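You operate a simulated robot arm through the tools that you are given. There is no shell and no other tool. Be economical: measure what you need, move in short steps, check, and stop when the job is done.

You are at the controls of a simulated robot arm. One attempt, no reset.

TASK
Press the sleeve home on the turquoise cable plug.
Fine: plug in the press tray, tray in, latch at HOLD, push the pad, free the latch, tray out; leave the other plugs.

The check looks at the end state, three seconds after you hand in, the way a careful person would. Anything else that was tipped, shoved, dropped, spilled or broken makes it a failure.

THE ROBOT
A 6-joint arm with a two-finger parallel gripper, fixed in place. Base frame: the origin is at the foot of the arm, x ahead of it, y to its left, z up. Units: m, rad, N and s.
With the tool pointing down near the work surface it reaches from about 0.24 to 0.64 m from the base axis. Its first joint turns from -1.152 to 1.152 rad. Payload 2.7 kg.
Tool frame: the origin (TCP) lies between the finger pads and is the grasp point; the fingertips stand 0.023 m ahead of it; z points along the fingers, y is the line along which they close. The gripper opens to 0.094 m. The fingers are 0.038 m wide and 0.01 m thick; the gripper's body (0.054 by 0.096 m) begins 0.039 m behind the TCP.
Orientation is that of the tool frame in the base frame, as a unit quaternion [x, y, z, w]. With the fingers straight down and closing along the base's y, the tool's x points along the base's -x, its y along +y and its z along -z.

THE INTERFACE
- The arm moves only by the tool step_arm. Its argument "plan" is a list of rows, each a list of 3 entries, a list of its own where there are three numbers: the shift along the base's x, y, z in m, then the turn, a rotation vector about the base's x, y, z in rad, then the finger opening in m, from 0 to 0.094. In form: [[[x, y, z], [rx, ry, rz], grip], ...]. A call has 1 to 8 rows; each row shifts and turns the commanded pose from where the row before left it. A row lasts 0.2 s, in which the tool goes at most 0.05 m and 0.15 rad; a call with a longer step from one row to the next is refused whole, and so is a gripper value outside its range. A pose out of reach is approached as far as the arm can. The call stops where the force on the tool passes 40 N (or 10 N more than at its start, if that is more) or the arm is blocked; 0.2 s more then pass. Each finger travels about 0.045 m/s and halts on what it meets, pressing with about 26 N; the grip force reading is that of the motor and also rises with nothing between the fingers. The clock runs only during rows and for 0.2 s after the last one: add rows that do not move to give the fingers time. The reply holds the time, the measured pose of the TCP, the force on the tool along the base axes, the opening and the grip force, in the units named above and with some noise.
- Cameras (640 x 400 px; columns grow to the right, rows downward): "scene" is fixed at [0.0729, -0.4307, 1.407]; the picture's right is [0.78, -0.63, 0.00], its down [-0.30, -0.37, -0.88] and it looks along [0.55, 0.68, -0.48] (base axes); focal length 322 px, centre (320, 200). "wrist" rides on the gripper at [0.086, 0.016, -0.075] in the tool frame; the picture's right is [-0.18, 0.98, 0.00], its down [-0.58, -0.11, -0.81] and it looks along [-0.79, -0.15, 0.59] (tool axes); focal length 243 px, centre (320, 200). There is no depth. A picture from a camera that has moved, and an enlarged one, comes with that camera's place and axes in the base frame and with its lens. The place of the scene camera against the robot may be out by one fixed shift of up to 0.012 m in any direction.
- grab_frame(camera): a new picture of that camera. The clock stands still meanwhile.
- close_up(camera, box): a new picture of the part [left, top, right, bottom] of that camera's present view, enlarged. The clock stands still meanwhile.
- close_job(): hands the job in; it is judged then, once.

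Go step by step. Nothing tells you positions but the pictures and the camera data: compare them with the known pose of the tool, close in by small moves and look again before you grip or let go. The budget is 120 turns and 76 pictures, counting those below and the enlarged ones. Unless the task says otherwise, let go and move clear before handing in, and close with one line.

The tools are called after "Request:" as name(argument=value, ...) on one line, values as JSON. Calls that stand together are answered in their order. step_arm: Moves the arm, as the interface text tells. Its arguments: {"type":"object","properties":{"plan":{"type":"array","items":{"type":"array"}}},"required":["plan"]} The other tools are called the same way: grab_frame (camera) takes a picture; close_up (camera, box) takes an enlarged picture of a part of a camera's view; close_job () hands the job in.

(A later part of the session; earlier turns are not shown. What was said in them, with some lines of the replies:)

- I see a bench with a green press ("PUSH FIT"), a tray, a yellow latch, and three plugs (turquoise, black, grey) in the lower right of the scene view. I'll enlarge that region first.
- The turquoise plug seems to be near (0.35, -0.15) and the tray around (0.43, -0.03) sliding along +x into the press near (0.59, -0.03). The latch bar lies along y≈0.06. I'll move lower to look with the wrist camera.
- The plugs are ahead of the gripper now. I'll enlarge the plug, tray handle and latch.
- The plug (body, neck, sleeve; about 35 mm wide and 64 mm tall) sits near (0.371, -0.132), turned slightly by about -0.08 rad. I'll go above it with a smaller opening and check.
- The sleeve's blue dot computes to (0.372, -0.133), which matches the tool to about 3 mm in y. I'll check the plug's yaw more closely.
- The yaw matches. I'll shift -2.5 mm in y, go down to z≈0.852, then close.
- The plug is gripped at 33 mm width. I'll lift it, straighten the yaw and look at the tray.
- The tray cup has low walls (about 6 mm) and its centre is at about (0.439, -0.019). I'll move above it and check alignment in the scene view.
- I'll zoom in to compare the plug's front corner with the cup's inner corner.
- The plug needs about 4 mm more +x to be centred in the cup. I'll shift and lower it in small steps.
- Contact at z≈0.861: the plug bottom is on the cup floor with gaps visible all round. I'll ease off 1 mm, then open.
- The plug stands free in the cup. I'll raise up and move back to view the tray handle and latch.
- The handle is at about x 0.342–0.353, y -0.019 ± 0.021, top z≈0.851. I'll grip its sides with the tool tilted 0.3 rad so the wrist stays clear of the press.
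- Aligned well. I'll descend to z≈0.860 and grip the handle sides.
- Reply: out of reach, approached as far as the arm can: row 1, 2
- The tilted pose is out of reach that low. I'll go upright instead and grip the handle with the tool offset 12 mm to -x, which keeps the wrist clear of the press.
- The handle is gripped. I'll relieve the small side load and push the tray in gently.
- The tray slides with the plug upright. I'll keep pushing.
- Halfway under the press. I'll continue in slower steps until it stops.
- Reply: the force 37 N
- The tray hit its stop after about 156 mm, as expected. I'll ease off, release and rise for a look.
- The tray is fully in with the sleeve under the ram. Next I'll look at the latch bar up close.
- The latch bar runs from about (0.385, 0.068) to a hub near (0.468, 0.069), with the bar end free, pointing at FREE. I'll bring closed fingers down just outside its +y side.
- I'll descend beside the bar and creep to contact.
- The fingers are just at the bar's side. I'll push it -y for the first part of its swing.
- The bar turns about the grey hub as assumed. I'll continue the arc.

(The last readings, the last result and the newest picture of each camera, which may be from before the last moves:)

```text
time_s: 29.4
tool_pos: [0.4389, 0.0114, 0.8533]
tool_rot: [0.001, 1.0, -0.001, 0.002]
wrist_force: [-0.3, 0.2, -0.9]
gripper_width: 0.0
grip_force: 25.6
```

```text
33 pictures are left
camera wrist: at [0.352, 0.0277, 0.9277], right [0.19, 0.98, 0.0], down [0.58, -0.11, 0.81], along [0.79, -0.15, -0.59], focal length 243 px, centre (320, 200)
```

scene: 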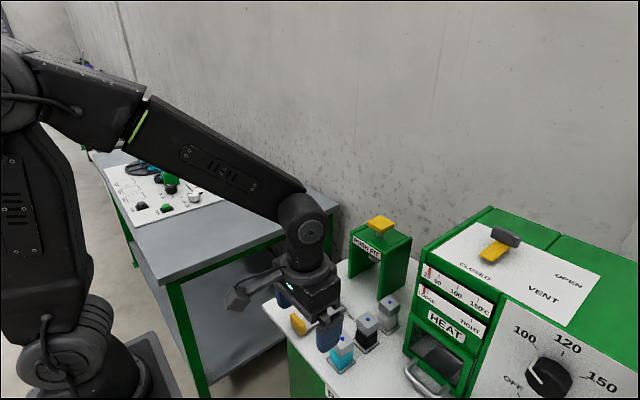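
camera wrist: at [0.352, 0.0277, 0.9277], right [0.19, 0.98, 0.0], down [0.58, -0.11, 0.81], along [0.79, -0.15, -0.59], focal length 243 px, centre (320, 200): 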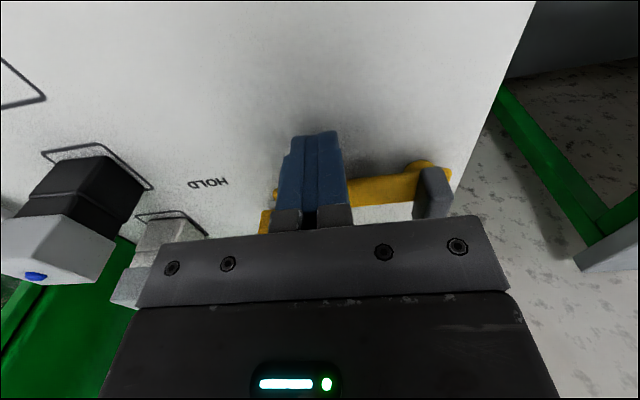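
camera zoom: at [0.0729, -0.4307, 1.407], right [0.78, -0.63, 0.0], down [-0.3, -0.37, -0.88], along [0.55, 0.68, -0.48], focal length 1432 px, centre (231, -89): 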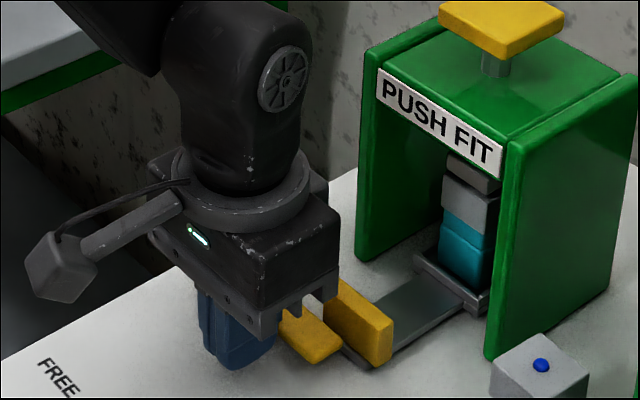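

The bar now lies across behind the handle. I'll back away and check whether it is fully at HOLD.

Request:
step_arm(plan=[[[-0.02, 0, 0], [0, 0, 0], 0.0], [[-0.02, 0, 0.03], [0, 0, 0], 0.0], [[-0.04, 0.02, 0.03], [0, 0, 0], 0.0], [[-0.04, 0.02, 0.03], [0, 0, 0], 0.0], [[-0.01, 0, 0.02], [0, 0, 0], 0.0]])

Request:
close_up(camera="wrist", box=[200, 60, 400, 220])

Request:
close_up(camera="scene", box=[310, 240, 390, 310])

```text
refused: row 3 steps farther than a row can; nothing moved
```

```text
2.50 times, centred on (300, 140) of wrist
camera zoom: at [0.352, 0.0277, 0.9277], right [0.19, 0.98, 0.0], down [0.58, -0.11, 0.81], along [0.79, -0.15, -0.59], focal length 606 px, centre (370, 350)
```

zoom: 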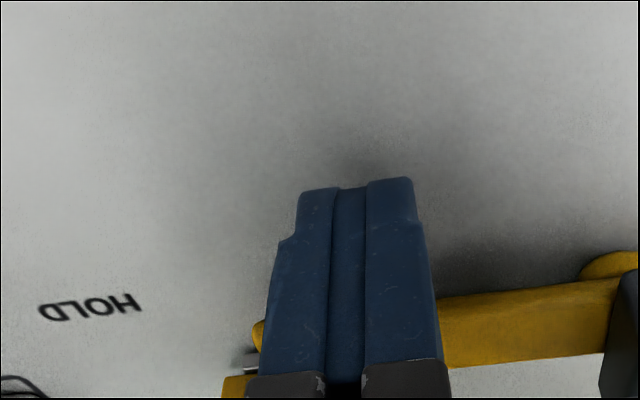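

```text
5.71 times, centred on (350, 275) of scene
camera zoom: at [0.0729, -0.4307, 1.407], right [0.78, -0.63, 0.0], down [-0.3, -0.37, -0.88], along [0.55, 0.68, -0.48], focal length 1840 px, centre (149, -229)
```

zoom: 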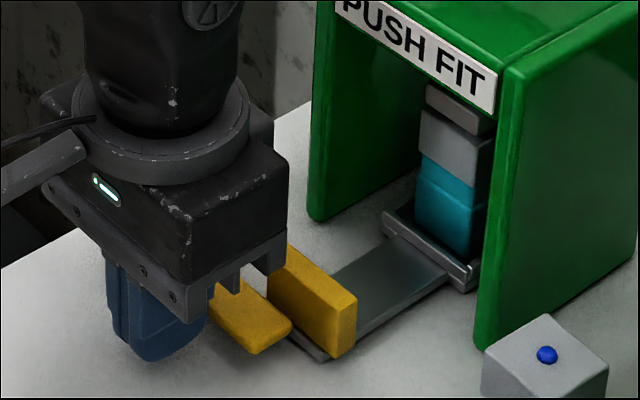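

The bar edge is parallel to y, so it's at about 90°. I'll nudge slightly to feel for a stop, then back off.

Request:
step_arm(plan=[[[0.002, 0, 0], [0, 0, 0], 0.0], [[0.002, 0, 0], [0, 0, 0], 0.0], [[0, 0, 0], [0, 0, 0], 0.0]])

```text
time_s: 30.2
tool_pos: [0.4409, 0.01, 0.8522]
tool_rot: [0.0, 1.0, 0.0, 0.0]
wrist_force: [-5.5, 0.8, 2.0]
gripper_width: 0.0
grip_force: 26.0
```

Resistance builds without motion, so it's at its stop. I'll back off and look.

Request:
step_arm(plan=[[[-0.02, 0, 0], [0, 0, 0], 0.0], [[-0.02, 0, 0.03], [0, 0, 0], 0.0], [[-0.03, 0.01, 0.03], [0, 0, 0], 0.0], [[-0.03, 0.01, 0.03], [0, 0, 0], 0.0], [[-0.01, 0, 0.03], [0, 0, 0], 0.0]])

Request:
close_up(camera="wrist", box=[200, 60, 440, 220])

Request:
close_up(camera="scene", box=[310, 200, 430, 310])

```text
time_s: 31.4
tool_pos: [0.3326, 0.0318, 0.9727]
tool_rot: [0.001, 1.0, -0.001, 0.003]
wrist_force: [0.2, -0.3, 0.1]
gripper_width: 0.0
grip_force: 26.0
```

```text
2.50 times, centred on (320, 140) of wrist
camera zoom: at [0.2457, 0.0476, 1.0476], right [0.19, 0.98, 0.0], down [0.58, -0.11, 0.81], along [0.79, -0.15, -0.59], focal length 606 px, centre (320, 350)
```

zoom: 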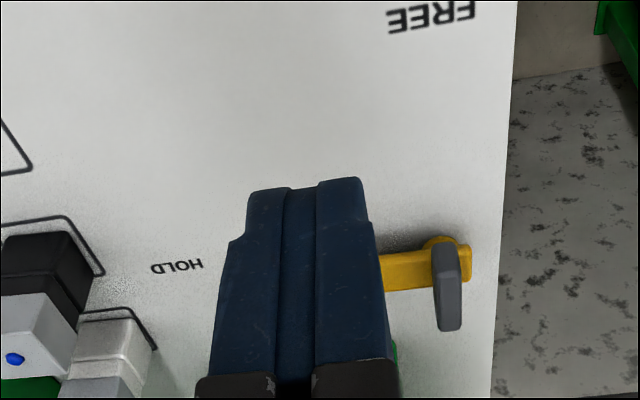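

```text
3.64 times, centred on (370, 255) of scene
camera zoom: at [0.0729, -0.4307, 1.407], right [0.78, -0.63, 0.0], down [-0.3, -0.37, -0.88], along [0.55, 0.68, -0.48], focal length 1171 px, centre (138, 0)
```

zoom: 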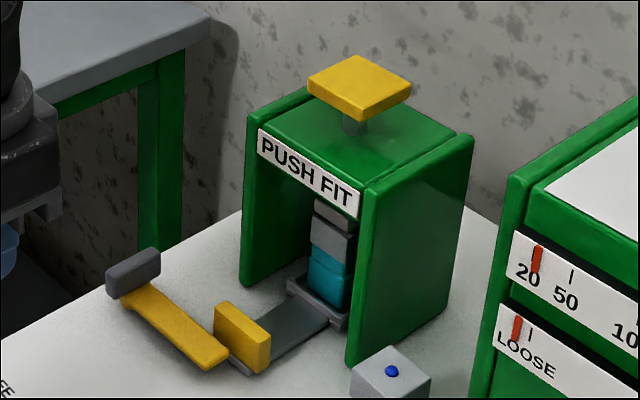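

The latch is across at HOLD and the tray is blocked in. The pad's centre works out to about (0.59, -0.021) with its top near z=1.00, so I'll go above it with closed fingers.

Request:
step_arm(plan=[[[0, 0, 0.045], [0, 0, 0], 0.0], [[0.02, 0, 0.04], [0, 0, 0], 0.0], [[0.043, -0.01, 0.02], [0, 0, 0], 0.0], [[0.046, -0.011, 0], [0, 0, 0], 0.0], [[0.046, -0.011, 0], [0, 0, 0], 0.0], [[0.046, -0.011, 0], [0, 0, 0], 0.0], [[0.045, -0.01, 0], [0, 0, 0], 0.0], [[0.013, 0, 0], [0, 0, 0], 0.0]])

Request:
close_up(camera="scene", box=[320, 150, 460, 270])

Request:
grab_frame(camera="wrist")

```text
time_s: 33.2
tool_pos: [0.5901, -0.0212, 1.0774]
tool_rot: [0.0, 1.0, 0.0, 0.0]
wrist_force: [-0.7, -0.8, 0.5]
gripper_width: 0.0
grip_force: 25.9
```

```text
3.33 times, centred on (390, 210) of scene
camera zoom: at [0.0729, -0.4307, 1.407], right [0.78, -0.63, 0.0], down [-0.3, -0.37, -0.88], along [0.55, 0.68, -0.48], focal length 1074 px, centre (87, 167)
```

zoom: 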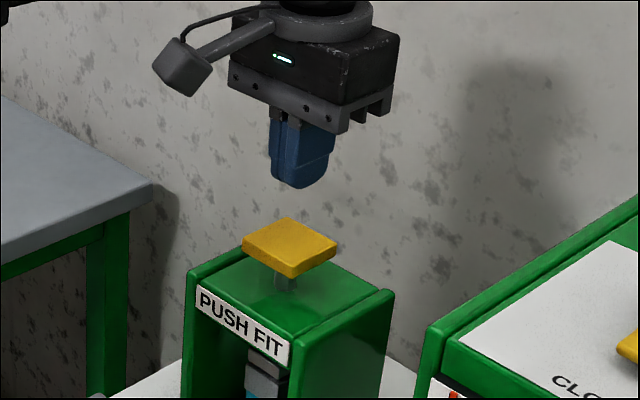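

```text
27 pictures are left
camera wrist: at [0.5041, -0.0053, 1.1524], right [0.19, 0.98, 0.0], down [0.58, -0.11, 0.81], along [0.79, -0.15, -0.59], focal length 243 px, centre (320, 200)
```

wrist: 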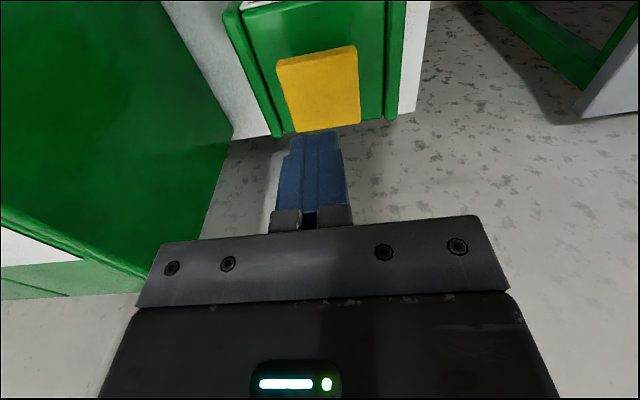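

The fingers are centred over the pad. I'll descend and push in small steps.

Request:
step_arm(plan=[[[0, 0, -0.03], [0, 0, 0], 0.0], [[0, 0, -0.015], [0, 0, 0], 0.0], [[0, 0, -0.005], [0, 0, 0], 0.0], [[0, 0, -0.005], [0, 0, 0], 0.0], [[0, 0, -0.005], [0, 0, 0], 0.0], [[0, 0, -0.004], [0, 0, 0], 0.0]])

Request:
close_up(camera="scene", box=[320, 180, 430, 300])

```text
time_s: 34.6
tool_pos: [0.5905, -0.0209, 1.0127]
tool_rot: [0.002, 1.0, -0.001, 0.003]
wrist_force: [-3.0, 0.0, 8.9]
gripper_width: 0.0
grip_force: 26.0
```

```text
3.33 times, centred on (375, 240) of scene
camera zoom: at [0.0726, -0.4307, 1.407], right [0.78, -0.63, 0.0], down [-0.3, -0.37, -0.88], along [0.55, 0.68, -0.48], focal length 1074 px, centre (137, 67)
```

zoom: 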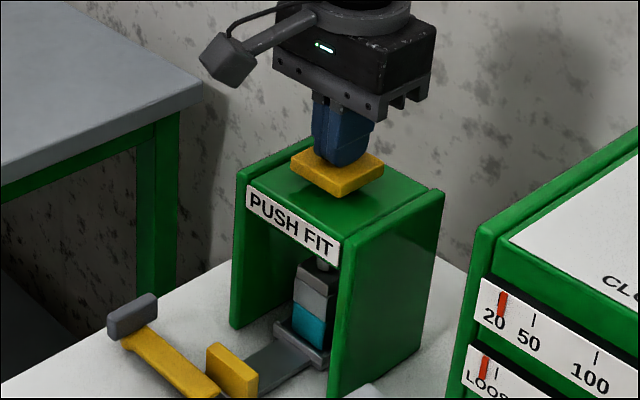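

The ram meets the sleeve, with force starting to rise. I'll keep pushing.

Request:
step_arm(plan=[[[0, 0, -0.003], [0, 0, 0], 0.0], [[0, 0, -0.003], [0, 0, 0], 0.0], [[0, 0, -0.003], [0, 0, 0], 0.0], [[0, 0, -0.003], [0, 0, 0], 0.0], [[0, 0, -0.003], [0, 0, 0], 0.0], [[0, 0, -0.003], [0, 0, 0], 0.0]])

Request:
close_up(camera="scene", box=[345, 230, 415, 300])

```text
time_s: 35.2
tool_pos: [0.5916, -0.0222, 1.0136]
tool_rot: [0.001, 1.0, -0.001, 0.007]
wrist_force: [-0.9, -0.1, 5.6]
gripper_width: 0.0
grip_force: 26.0
stopped in row 3: the force on the tool passed its limit (the readings are from after the stop); the commanded pose is now the measured one
```

```text
5.71 times, centred on (380, 265) of scene
camera zoom: at [0.0728, -0.4307, 1.407], right [0.78, -0.63, 0.0], down [-0.3, -0.37, -0.88], along [0.55, 0.68, -0.48], focal length 1840 px, centre (-23, -171)
```

zoom: 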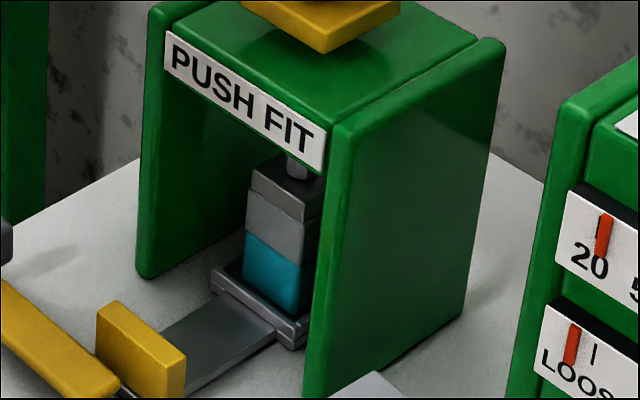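

It stopped on the force limit. I'll zoom in to see whether the neck gap has closed.

Request:
close_up(camera="scene", box=[365, 252, 405, 292])

```text
10.00 times, centred on (385, 272) of scene
camera zoom: at [0.0728, -0.4307, 1.407], right [0.78, -0.63, 0.0], down [-0.3, -0.37, -0.88], along [0.55, 0.68, -0.48], focal length 3221 px, centre (-330, -520)
```

zoom: 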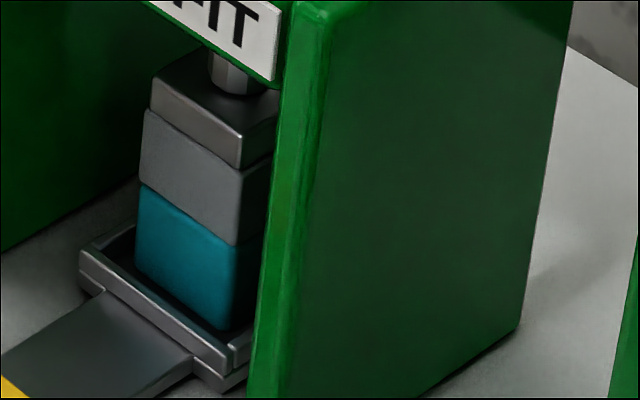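

The neck is hidden and the sleeve sits on the body shoulder. One more firm push to confirm, then lift off.

Request:
step_arm(plan=[[[0, 0, -0.002], [0, 0, 0], 0.0], [[0, 0, -0.002], [0, 0, 0], 0.0], [[0, 0, -0.002], [0, 0, 0], 0.0], [[0, 0, -0.002], [0, 0, 0], 0.0], [[0, 0, -0.002], [0, 0, 0], 0.0]])

```text
time_s: 36.1
tool_pos: [0.5919, -0.0223, 1.0144]
tool_rot: [0.0, 1.0, -0.002, 0.009]
wrist_force: [-0.3, -0.2, 4.6]
gripper_width: 0.0
grip_force: 26.7
stopped in row 4: the force on the tool passed its limit (the readings are from after the stop); the commanded pose is now the measured one
```

The press is solid and the sleeve is home. I'll lift off, then turn the tool 90° so the thin side fits between the bar and the press for freeing the latch.

Request:
step_arm(plan=[[[0, 0, 0.03], [0, 0, 0], 0.0], [[0, 0, 0.045], [0, 0, 0], 0.0], [[-0.03, 0.01, 0], [0, 0, 0.149], 0.0], [[-0.03, 0.02, 0], [0, 0, 0.149], 0.0], [[-0.037, 0.02, 0], [0, 0, 0.149], 0.0], [[0, 0, 0], [0, 0, 0.149], 0.0], [[0, 0, 0], [0, 0, 0.149], 0.0], [[0, 0, 0], [0, 0, 0.149], 0.0]])

Request:
step_arm(plan=[[[0, 0, 0], [0, 0, 0.149], 0.0], [[0, 0, 0], [0, 0, 0.149], 0.0], [[0, 0, 0], [0, 0, 0.149], 0.0], [[0, 0, 0], [0, 0, 0.149], 0.0], [[0, 0, 0], [0, 0, 0.081], 0.0], [[0, 0, 0], [0, 0, 0], 0.0]])

Request:
close_up(camera="scene", box=[310, 170, 430, 310])

```text
time_s: 37.9
tool_pos: [0.4961, 0.0287, 1.0879]
tool_rot: [-0.433, 0.901, 0.003, 0.008]
wrist_force: [0.6, -0.8, 1.1]
gripper_width: 0.0
grip_force: 25.8
```

```text
time_s: 39.3
tool_pos: [0.4949, 0.0289, 1.0882]
tool_rot: [0.708, -0.706, -0.005, -0.007]
wrist_force: [-0.1, 0.0, -0.4]
gripper_width: 0.0
grip_force: 26.3
```

```text
2.86 times, centred on (370, 240) of scene
camera zoom: at [0.0729, -0.4307, 1.407], right [0.78, -0.63, 0.0], down [-0.3, -0.37, -0.88], along [0.55, 0.68, -0.48], focal length 920 px, centre (177, 86)
```

zoom: 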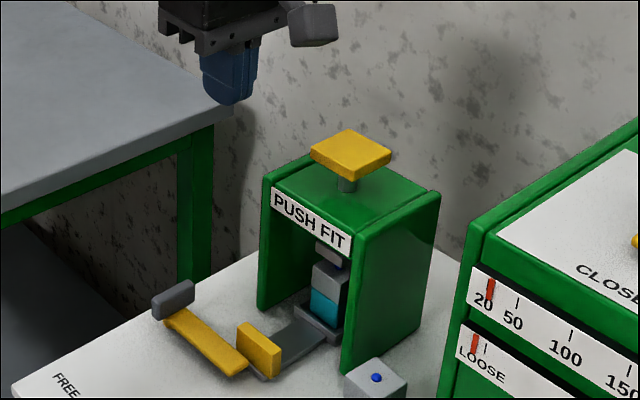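

The pad sprung back and the sleeve shows down on the body. I'll descend partway and check the gap between bar and press.

Request:
step_arm(plan=[[[0, 0, -0.045], [0, 0, 0], 0.0], [[0, 0.001, -0.045], [0, 0, 0], 0.0], [[0, 0, -0.045], [0, 0, 0], 0.0], [[0, 0, -0.04], [0, 0, 0], 0.0], [[0, 0, 0], [0, 0, 0], 0.0]])

Request:
grab_frame(camera="wrist")

Request:
close_up(camera="scene", box=[310, 200, 410, 310])

```text
time_s: 40.5
tool_pos: [0.4954, 0.0292, 0.912]
tool_rot: [-0.707, 0.707, 0.004, 0.007]
wrist_force: [0.3, 0.3, -0.2]
gripper_width: 0.0
grip_force: 26.0
```

```text
22 pictures are left
camera wrist: at [0.4789, -0.0577, 0.9857], right [-0.98, 0.18, 0.0], down [0.11, 0.57, 0.82], along [0.15, 0.8, -0.58], focal length 243 px, centre (320, 200)
```

wrist: 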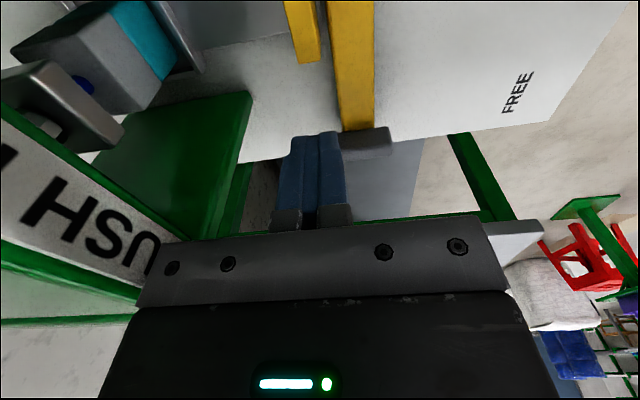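

```text
3.64 times, centred on (360, 255) of scene
camera zoom: at [0.0729, -0.4307, 1.407], right [0.78, -0.63, 0.0], down [-0.3, -0.37, -0.88], along [0.55, 0.68, -0.48], focal length 1171 px, centre (174, 0)
```

zoom: 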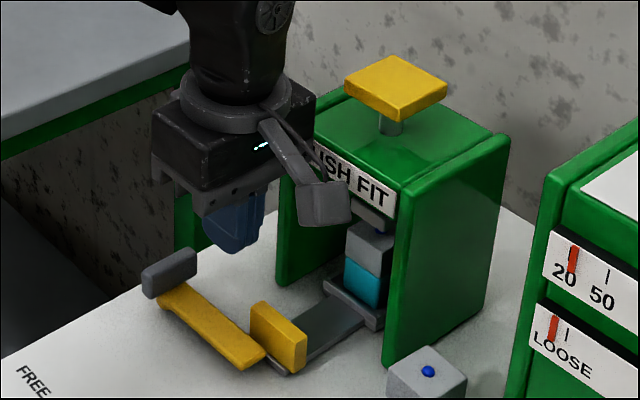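

There is about 2 mm between bar and fingers, so I'll shift 2 mm more to +x and descend carefully.

Request:
step_arm(plan=[[[0.002, -0.001, 0], [0, 0, 0], 0.0], [[0, 0, -0.02], [0, 0, 0], 0.0], [[0, 0, -0.015], [0, 0, 0], 0.0], [[0, 0, -0.012], [0, 0, 0], 0.0], [[0, 0, -0.009], [0, 0, 0], 0.0], [[0, 0, 0], [0, 0, 0], 0.0]])

Request:
grab_frame(camera="wrist")

```text
time_s: 41.9
tool_pos: [0.498, 0.0286, 0.8574]
tool_rot: [-0.707, 0.707, 0.005, 0.007]
wrist_force: [-4.2, 0.0, 2.0]
gripper_width: 0.0
grip_force: 25.6
```

```text
20 pictures are left
camera wrist: at [0.4811, -0.0593, 0.931], right [-0.98, 0.18, 0.0], down [0.11, 0.57, 0.82], along [0.15, 0.8, -0.58], focal length 243 px, centre (320, 200)
```

wrist: 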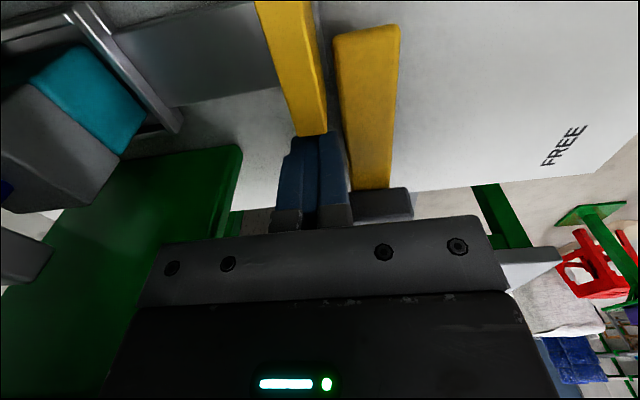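

The fingers are behind the bar. I'll swing it back toward FREE along the arc.

Request:
step_arm(plan=[[[-0.006, 0, 0], [0, 0, 0], 0.0], [[-0.007, -0.003, 0], [0, 0, 0], 0.0], [[-0.007, -0.006, 0], [0, 0, 0], 0.0], [[-0.008, -0.008, 0], [0, 0, 0], 0.0], [[-0.008, -0.002, 0], [0, 0, 0], 0.0], [[-0.009, 0, 0], [0, 0, 0], 0.0]])

Request:
close_up(camera="scene", box=[280, 210, 400, 310])

```text
time_s: 43.3
tool_pos: [0.4525, 0.0091, 0.8578]
tool_rot: [-0.706, 0.708, 0.005, 0.007]
wrist_force: [-0.6, -0.1, 0.8]
gripper_width: 0.0002
grip_force: 26.2
```

```text
4.00 times, centred on (340, 260) of scene
camera zoom: at [0.0729, -0.4308, 1.407], right [0.78, -0.63, 0.0], down [-0.3, -0.37, -0.88], along [0.55, 0.68, -0.48], focal length 1288 px, centre (240, -40)
```

zoom: 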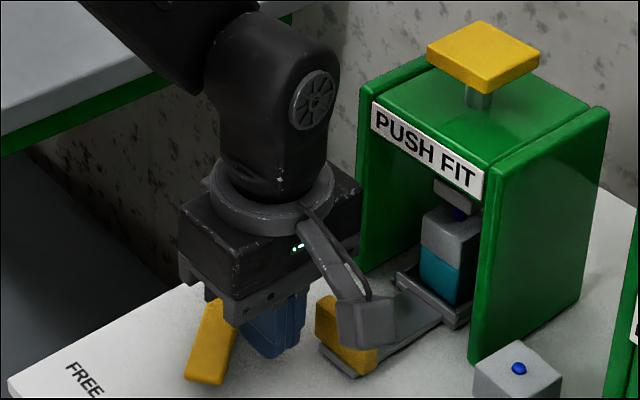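

The bar is about halfway back. I'll continue until FREE.

Request:
step_arm(plan=[[[-0.007, 0.002, 0], [0, 0, 0], 0.0], [[-0.008, 0.004, 0], [0, 0, 0], 0.0], [[-0.007, 0.006, 0], [0, 0, 0], 0.0], [[-0.007, 0.007, 0], [0, 0, 0], 0.0], [[-0.005, 0.006, 0], [0, 0, 0], 0.0], [[-0.002, 0.005, 0], [0, 0, 0], 0.0], [[0, 0.003, 0], [0, 0, 0], 0.0]])

Request:
close_up(camera="scene", box=[270, 210, 390, 310])

Request:
close_up(camera="wrist", box=[220, 0, 460, 200])

```text
time_s: 44.8
tool_pos: [0.4178, 0.0354, 0.8566]
tool_rot: [-0.705, 0.709, 0.003, 0.007]
wrist_force: [2.0, -13.5, -0.9]
gripper_width: 0.0
grip_force: 26.2
stopped in row 7: the force on the tool passed its limit (the readings are from after the stop); the commanded pose is now the measured one
```

```text
4.00 times, centred on (330, 260) of scene
camera zoom: at [0.073, -0.431, 1.4068], right [0.78, -0.63, 0.0], down [-0.3, -0.37, -0.88], along [0.55, 0.68, -0.48], focal length 1288 px, centre (280, -40)
```

zoom: 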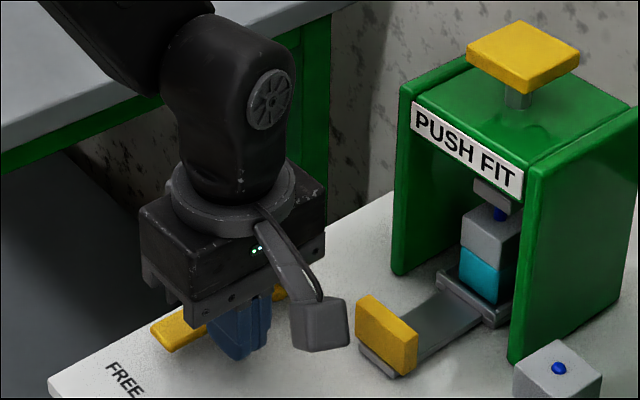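

```text
2.00 times, centred on (340, 100) of wrist
camera zoom: at [0.4008, -0.0516, 0.9311], right [-0.98, 0.19, 0.0], down [0.11, 0.57, 0.81], along [0.16, 0.8, -0.58], focal length 485 px, centre (280, 400)
```

zoom: 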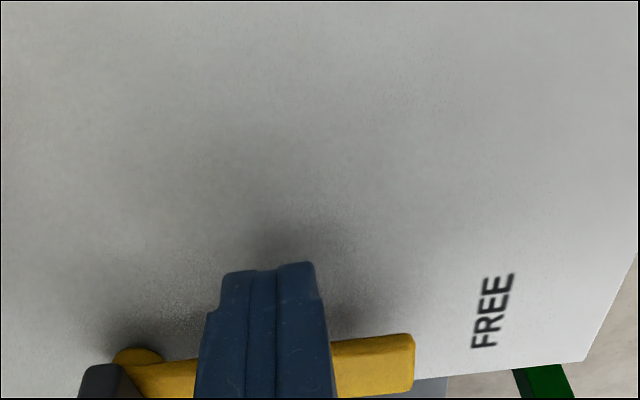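

The bar is back against its FREE stop. I'll back off, rise and turn the tool back.

Request:
step_arm(plan=[[[0, -0.015, 0], [0, 0, 0], 0.0], [[0, -0.005, 0.03], [0, 0, 0], 0.0], [[0, -0.01, 0.04], [0, 0, -0.149], 0.0], [[0, -0.01, 0.03], [0, 0, -0.149], 0.0], [[0, -0.01, 0.01], [0, 0, -0.149], 0.03], [[0, -0.005, 0], [0, 0, -0.149], 0.05], [[0, 0, 0], [0, 0, -0.149], 0.07], [[0, 0, 0], [0, 0, -0.149], 0.07]])

Request:
step_arm(plan=[[[0, 0, 0], [0, 0, -0.149], 0.07], [[0, 0, 0], [0, 0, -0.149], 0.07], [[0.02, 0, 0], [0, 0, -0.149], 0.07], [[0.025, 0, 0], [0, 0, -0.149], 0.07], [[0.025, 0, 0], [0, 0, -0.081], 0.07], [[0, 0, 0], [0, 0, 0], 0.07]])

Request:
grab_frame(camera="wrist")

Request:
close_up(camera="scene", box=[280, 200, 420, 310])

```text
time_s: 46.6
tool_pos: [0.4167, -0.0184, 0.9673]
tool_rot: [-0.329, 0.944, 0.0, 0.007]
wrist_force: [-0.5, 0.7, 0.2]
gripper_width: 0.0698
grip_force: 0.0
```

```text
time_s: 48.0
tool_pos: [0.4878, -0.0178, 0.9675]
tool_rot: [0.003, 1.0, -0.003, 0.007]
wrist_force: [0.1, -0.4, -0.1]
gripper_width: 0.0701
grip_force: 0.1
```

```text
16 pictures are left
camera wrist: at [0.4003, -0.0007, 1.0414], right [0.19, 0.98, 0.0], down [0.57, -0.11, 0.81], along [0.8, -0.16, -0.58], focal length 243 px, centre (320, 200)
```

wrist: 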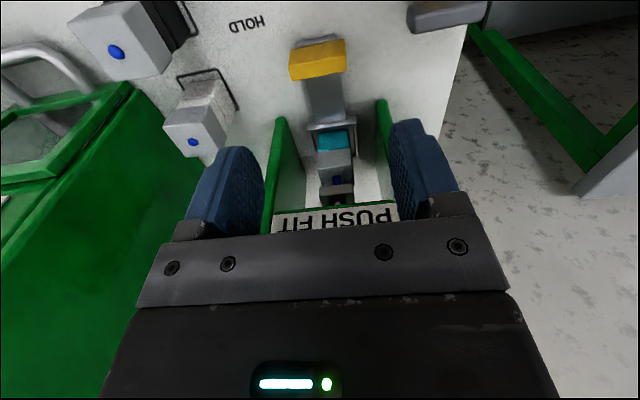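

```text
3.64 times, centred on (350, 255) of scene
camera zoom: at [0.0729, -0.4307, 1.407], right [0.78, -0.63, 0.0], down [-0.3, -0.37, -0.88], along [0.55, 0.68, -0.48], focal length 1171 px, centre (211, 0)
```

zoom: 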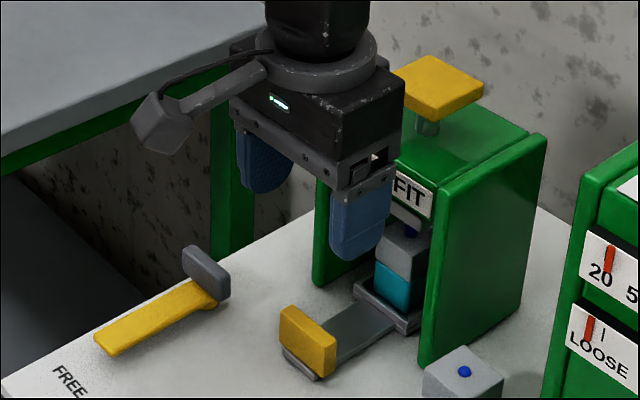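

The tray handle is clear and the latch is at FREE. I'll descend and grip the handle sides.

Request:
step_arm(plan=[[[0.001, -0.0015, -0.04], [0, 0, 0], 0.07], [[0, 0, -0.04], [0, 0, 0], 0.07], [[0, 0, -0.03], [0, 0, 0], 0.07], [[0, 0, 0], [0, 0, 0], 0.05], [[0, 0, 0], [0, 0, 0], 0.036], [[0, 0, 0], [0, 0, 0], 0.036], [[0, 0, 0], [0, 0, 0], 0.036]])

Request:
close_up(camera="scene", box=[280, 200, 420, 310])

```text
time_s: 49.6
tool_pos: [0.4884, -0.02, 0.8572]
tool_rot: [0.003, 1.0, -0.002, 0.007]
wrist_force: [0.1, -8.4, -5.4]
gripper_width: 0.0439
grip_force: 45.1
```

```text
3.64 times, centred on (350, 255) of scene
camera zoom: at [0.0729, -0.431, 1.4069], right [0.78, -0.63, 0.0], down [-0.3, -0.37, -0.88], along [0.55, 0.68, -0.48], focal length 1171 px, centre (211, 0)
```

zoom: 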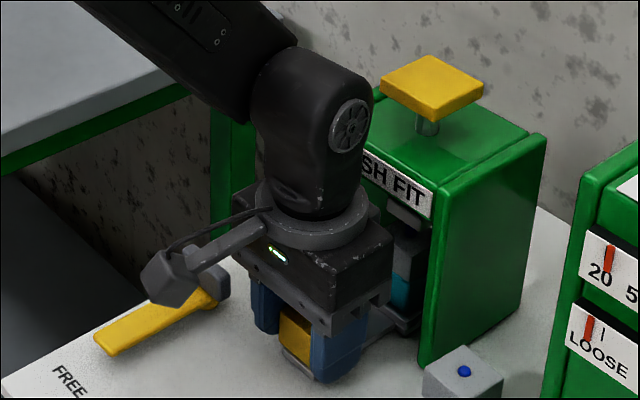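

Gripped. I'll pull the tray out smoothly.

Request:
step_arm(plan=[[[-0.004, 0, 0], [0, 0, 0], 0.036], [[-0.008, 0, 0], [0, 0, 0], 0.036], [[-0.011, 0, 0], [0, 0, 0], 0.036], [[-0.012, 0, 0], [0, 0, 0], 0.036], [[-0.012, 0, 0], [0, 0, 0], 0.036], [[-0.012, 0, 0], [0, 0, 0], 0.036], [[-0.01, 0, 0], [0, 0, 0], 0.036], [[-0.006, 0, 0], [0, 0, 0], 0.036]])

Request:
close_up(camera="scene", box=[280, 200, 420, 310])

```text
time_s: 51.4
tool_pos: [0.4117, -0.0194, 0.8573]
tool_rot: [0.003, 1.0, -0.003, 0.007]
wrist_force: [-0.1, -26.6, -3.3]
gripper_width: 0.0437
grip_force: 44.8
```

```text
3.64 times, centred on (350, 255) of scene
camera zoom: at [0.0729, -0.4314, 1.4067], right [0.78, -0.63, 0.0], down [-0.3, -0.37, -0.88], along [0.55, 0.68, -0.48], focal length 1171 px, centre (211, 0)
```

zoom: 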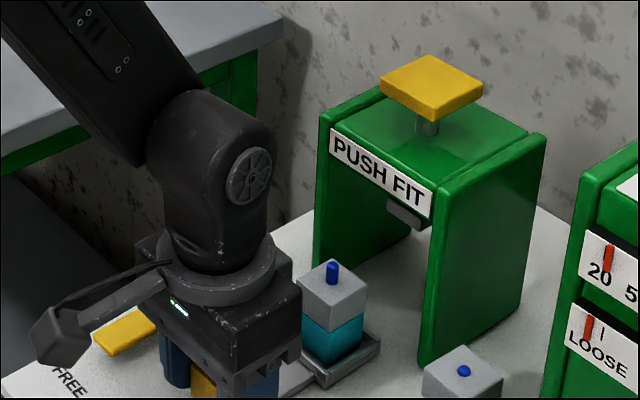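

The sleeve is home (blue pin stands proud). I'll relieve the side load and finish pulling the tray out.

Request:
step_arm(plan=[[[-0.004, -0.002, 0], [0, 0, 0], 0.036], [[-0.01, 0, 0], [0, 0, 0], 0.036], [[-0.012, 0, 0], [0, 0, 0], 0.036], [[-0.012, 0, 0], [0, 0, 0], 0.036], [[-0.012, 0, 0], [0, 0, 0], 0.036], [[-0.012, 0, 0], [0, 0, 0], 0.036], [[-0.008, 0, 0], [0, 0, 0], 0.036], [[-0.005, 0, 0], [0, 0, 0], 0.036]])

Request:
close_up(camera="scene", box=[260, 220, 420, 350])

```text
time_s: 53.2
tool_pos: [0.3419, -0.02, 0.8573]
tool_rot: [0.001, 1.0, -0.003, 0.014]
wrist_force: [29.4, 11.0, -22.6]
gripper_width: 0.0439
grip_force: 45.2
```

```text
3.08 times, centred on (340, 285) of scene
camera zoom: at [0.0738, -0.4305, 1.407], right [0.78, -0.63, 0.0], down [-0.3, -0.37, -0.88], along [0.55, 0.68, -0.48], focal length 991 px, centre (258, -62)
```

zoom: 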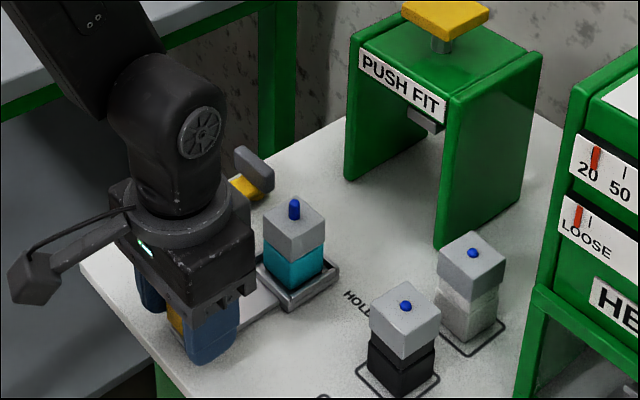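

The tray is back at its original out position against its stop. I'll ease off, release and rise clear.

Request:
step_arm(plan=[[[0.003, 0, 0], [0, 0, 0], 0.036], [[0, 0, 0], [0, 0, 0], 0.055], [[0, 0, 0], [0, 0, 0], 0.066], [[0, 0, 0], [0, 0, 0], 0.066], [[0, 0, 0.03], [0, 0, 0], 0.066], [[0, 0, 0.045], [0, 0, 0], 0.066], [[0, 0.02, 0.045], [0, 0, 0], 0.066], [[-0.02, 0.04, 0.02], [0, 0, 0], 0.066]])

Request:
close_up(camera="scene", box=[260, 220, 420, 350])

Request:
grab_frame(camera="wrist")

```text
time_s: 55.0
tool_pos: [0.3208, 0.0372, 0.9975]
tool_rot: [0.003, 1.0, -0.003, 0.008]
wrist_force: [-0.6, 0.1, 0.1]
gripper_width: 0.066
grip_force: 0.0
```

```text
3.08 times, centred on (340, 285) of scene
camera zoom: at [0.0729, -0.4308, 1.407], right [0.78, -0.63, 0.0], down [-0.3, -0.37, -0.88], along [0.55, 0.68, -0.48], focal length 991 px, centre (258, -62)
```

zoom: 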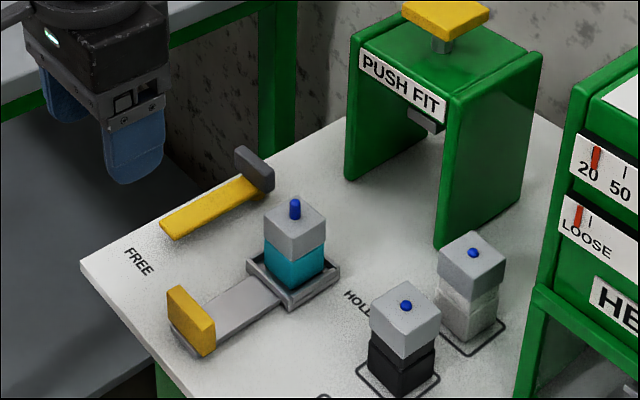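

```text
10 pictures are left
camera wrist: at [0.2344, 0.0553, 1.0724], right [0.19, 0.98, 0.0], down [0.57, -0.11, 0.82], along [0.8, -0.16, -0.58], focal length 243 px, centre (320, 200)
```

wrist: 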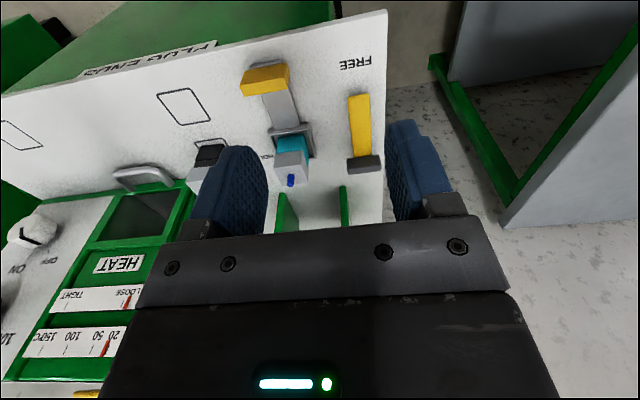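

The tray is out, the latch is at FREE, the sleeve is down on the turquoise plug with its pin raised, and the other plugs are untouched. I'm handing in.

Request:
close_job()

```text
The job is handed in.
```

The sleeve is pressed home on the turquoise plug. The plug is still in the press tray, the tray is out, the latch is at FREE, and the other plugs were left alone.
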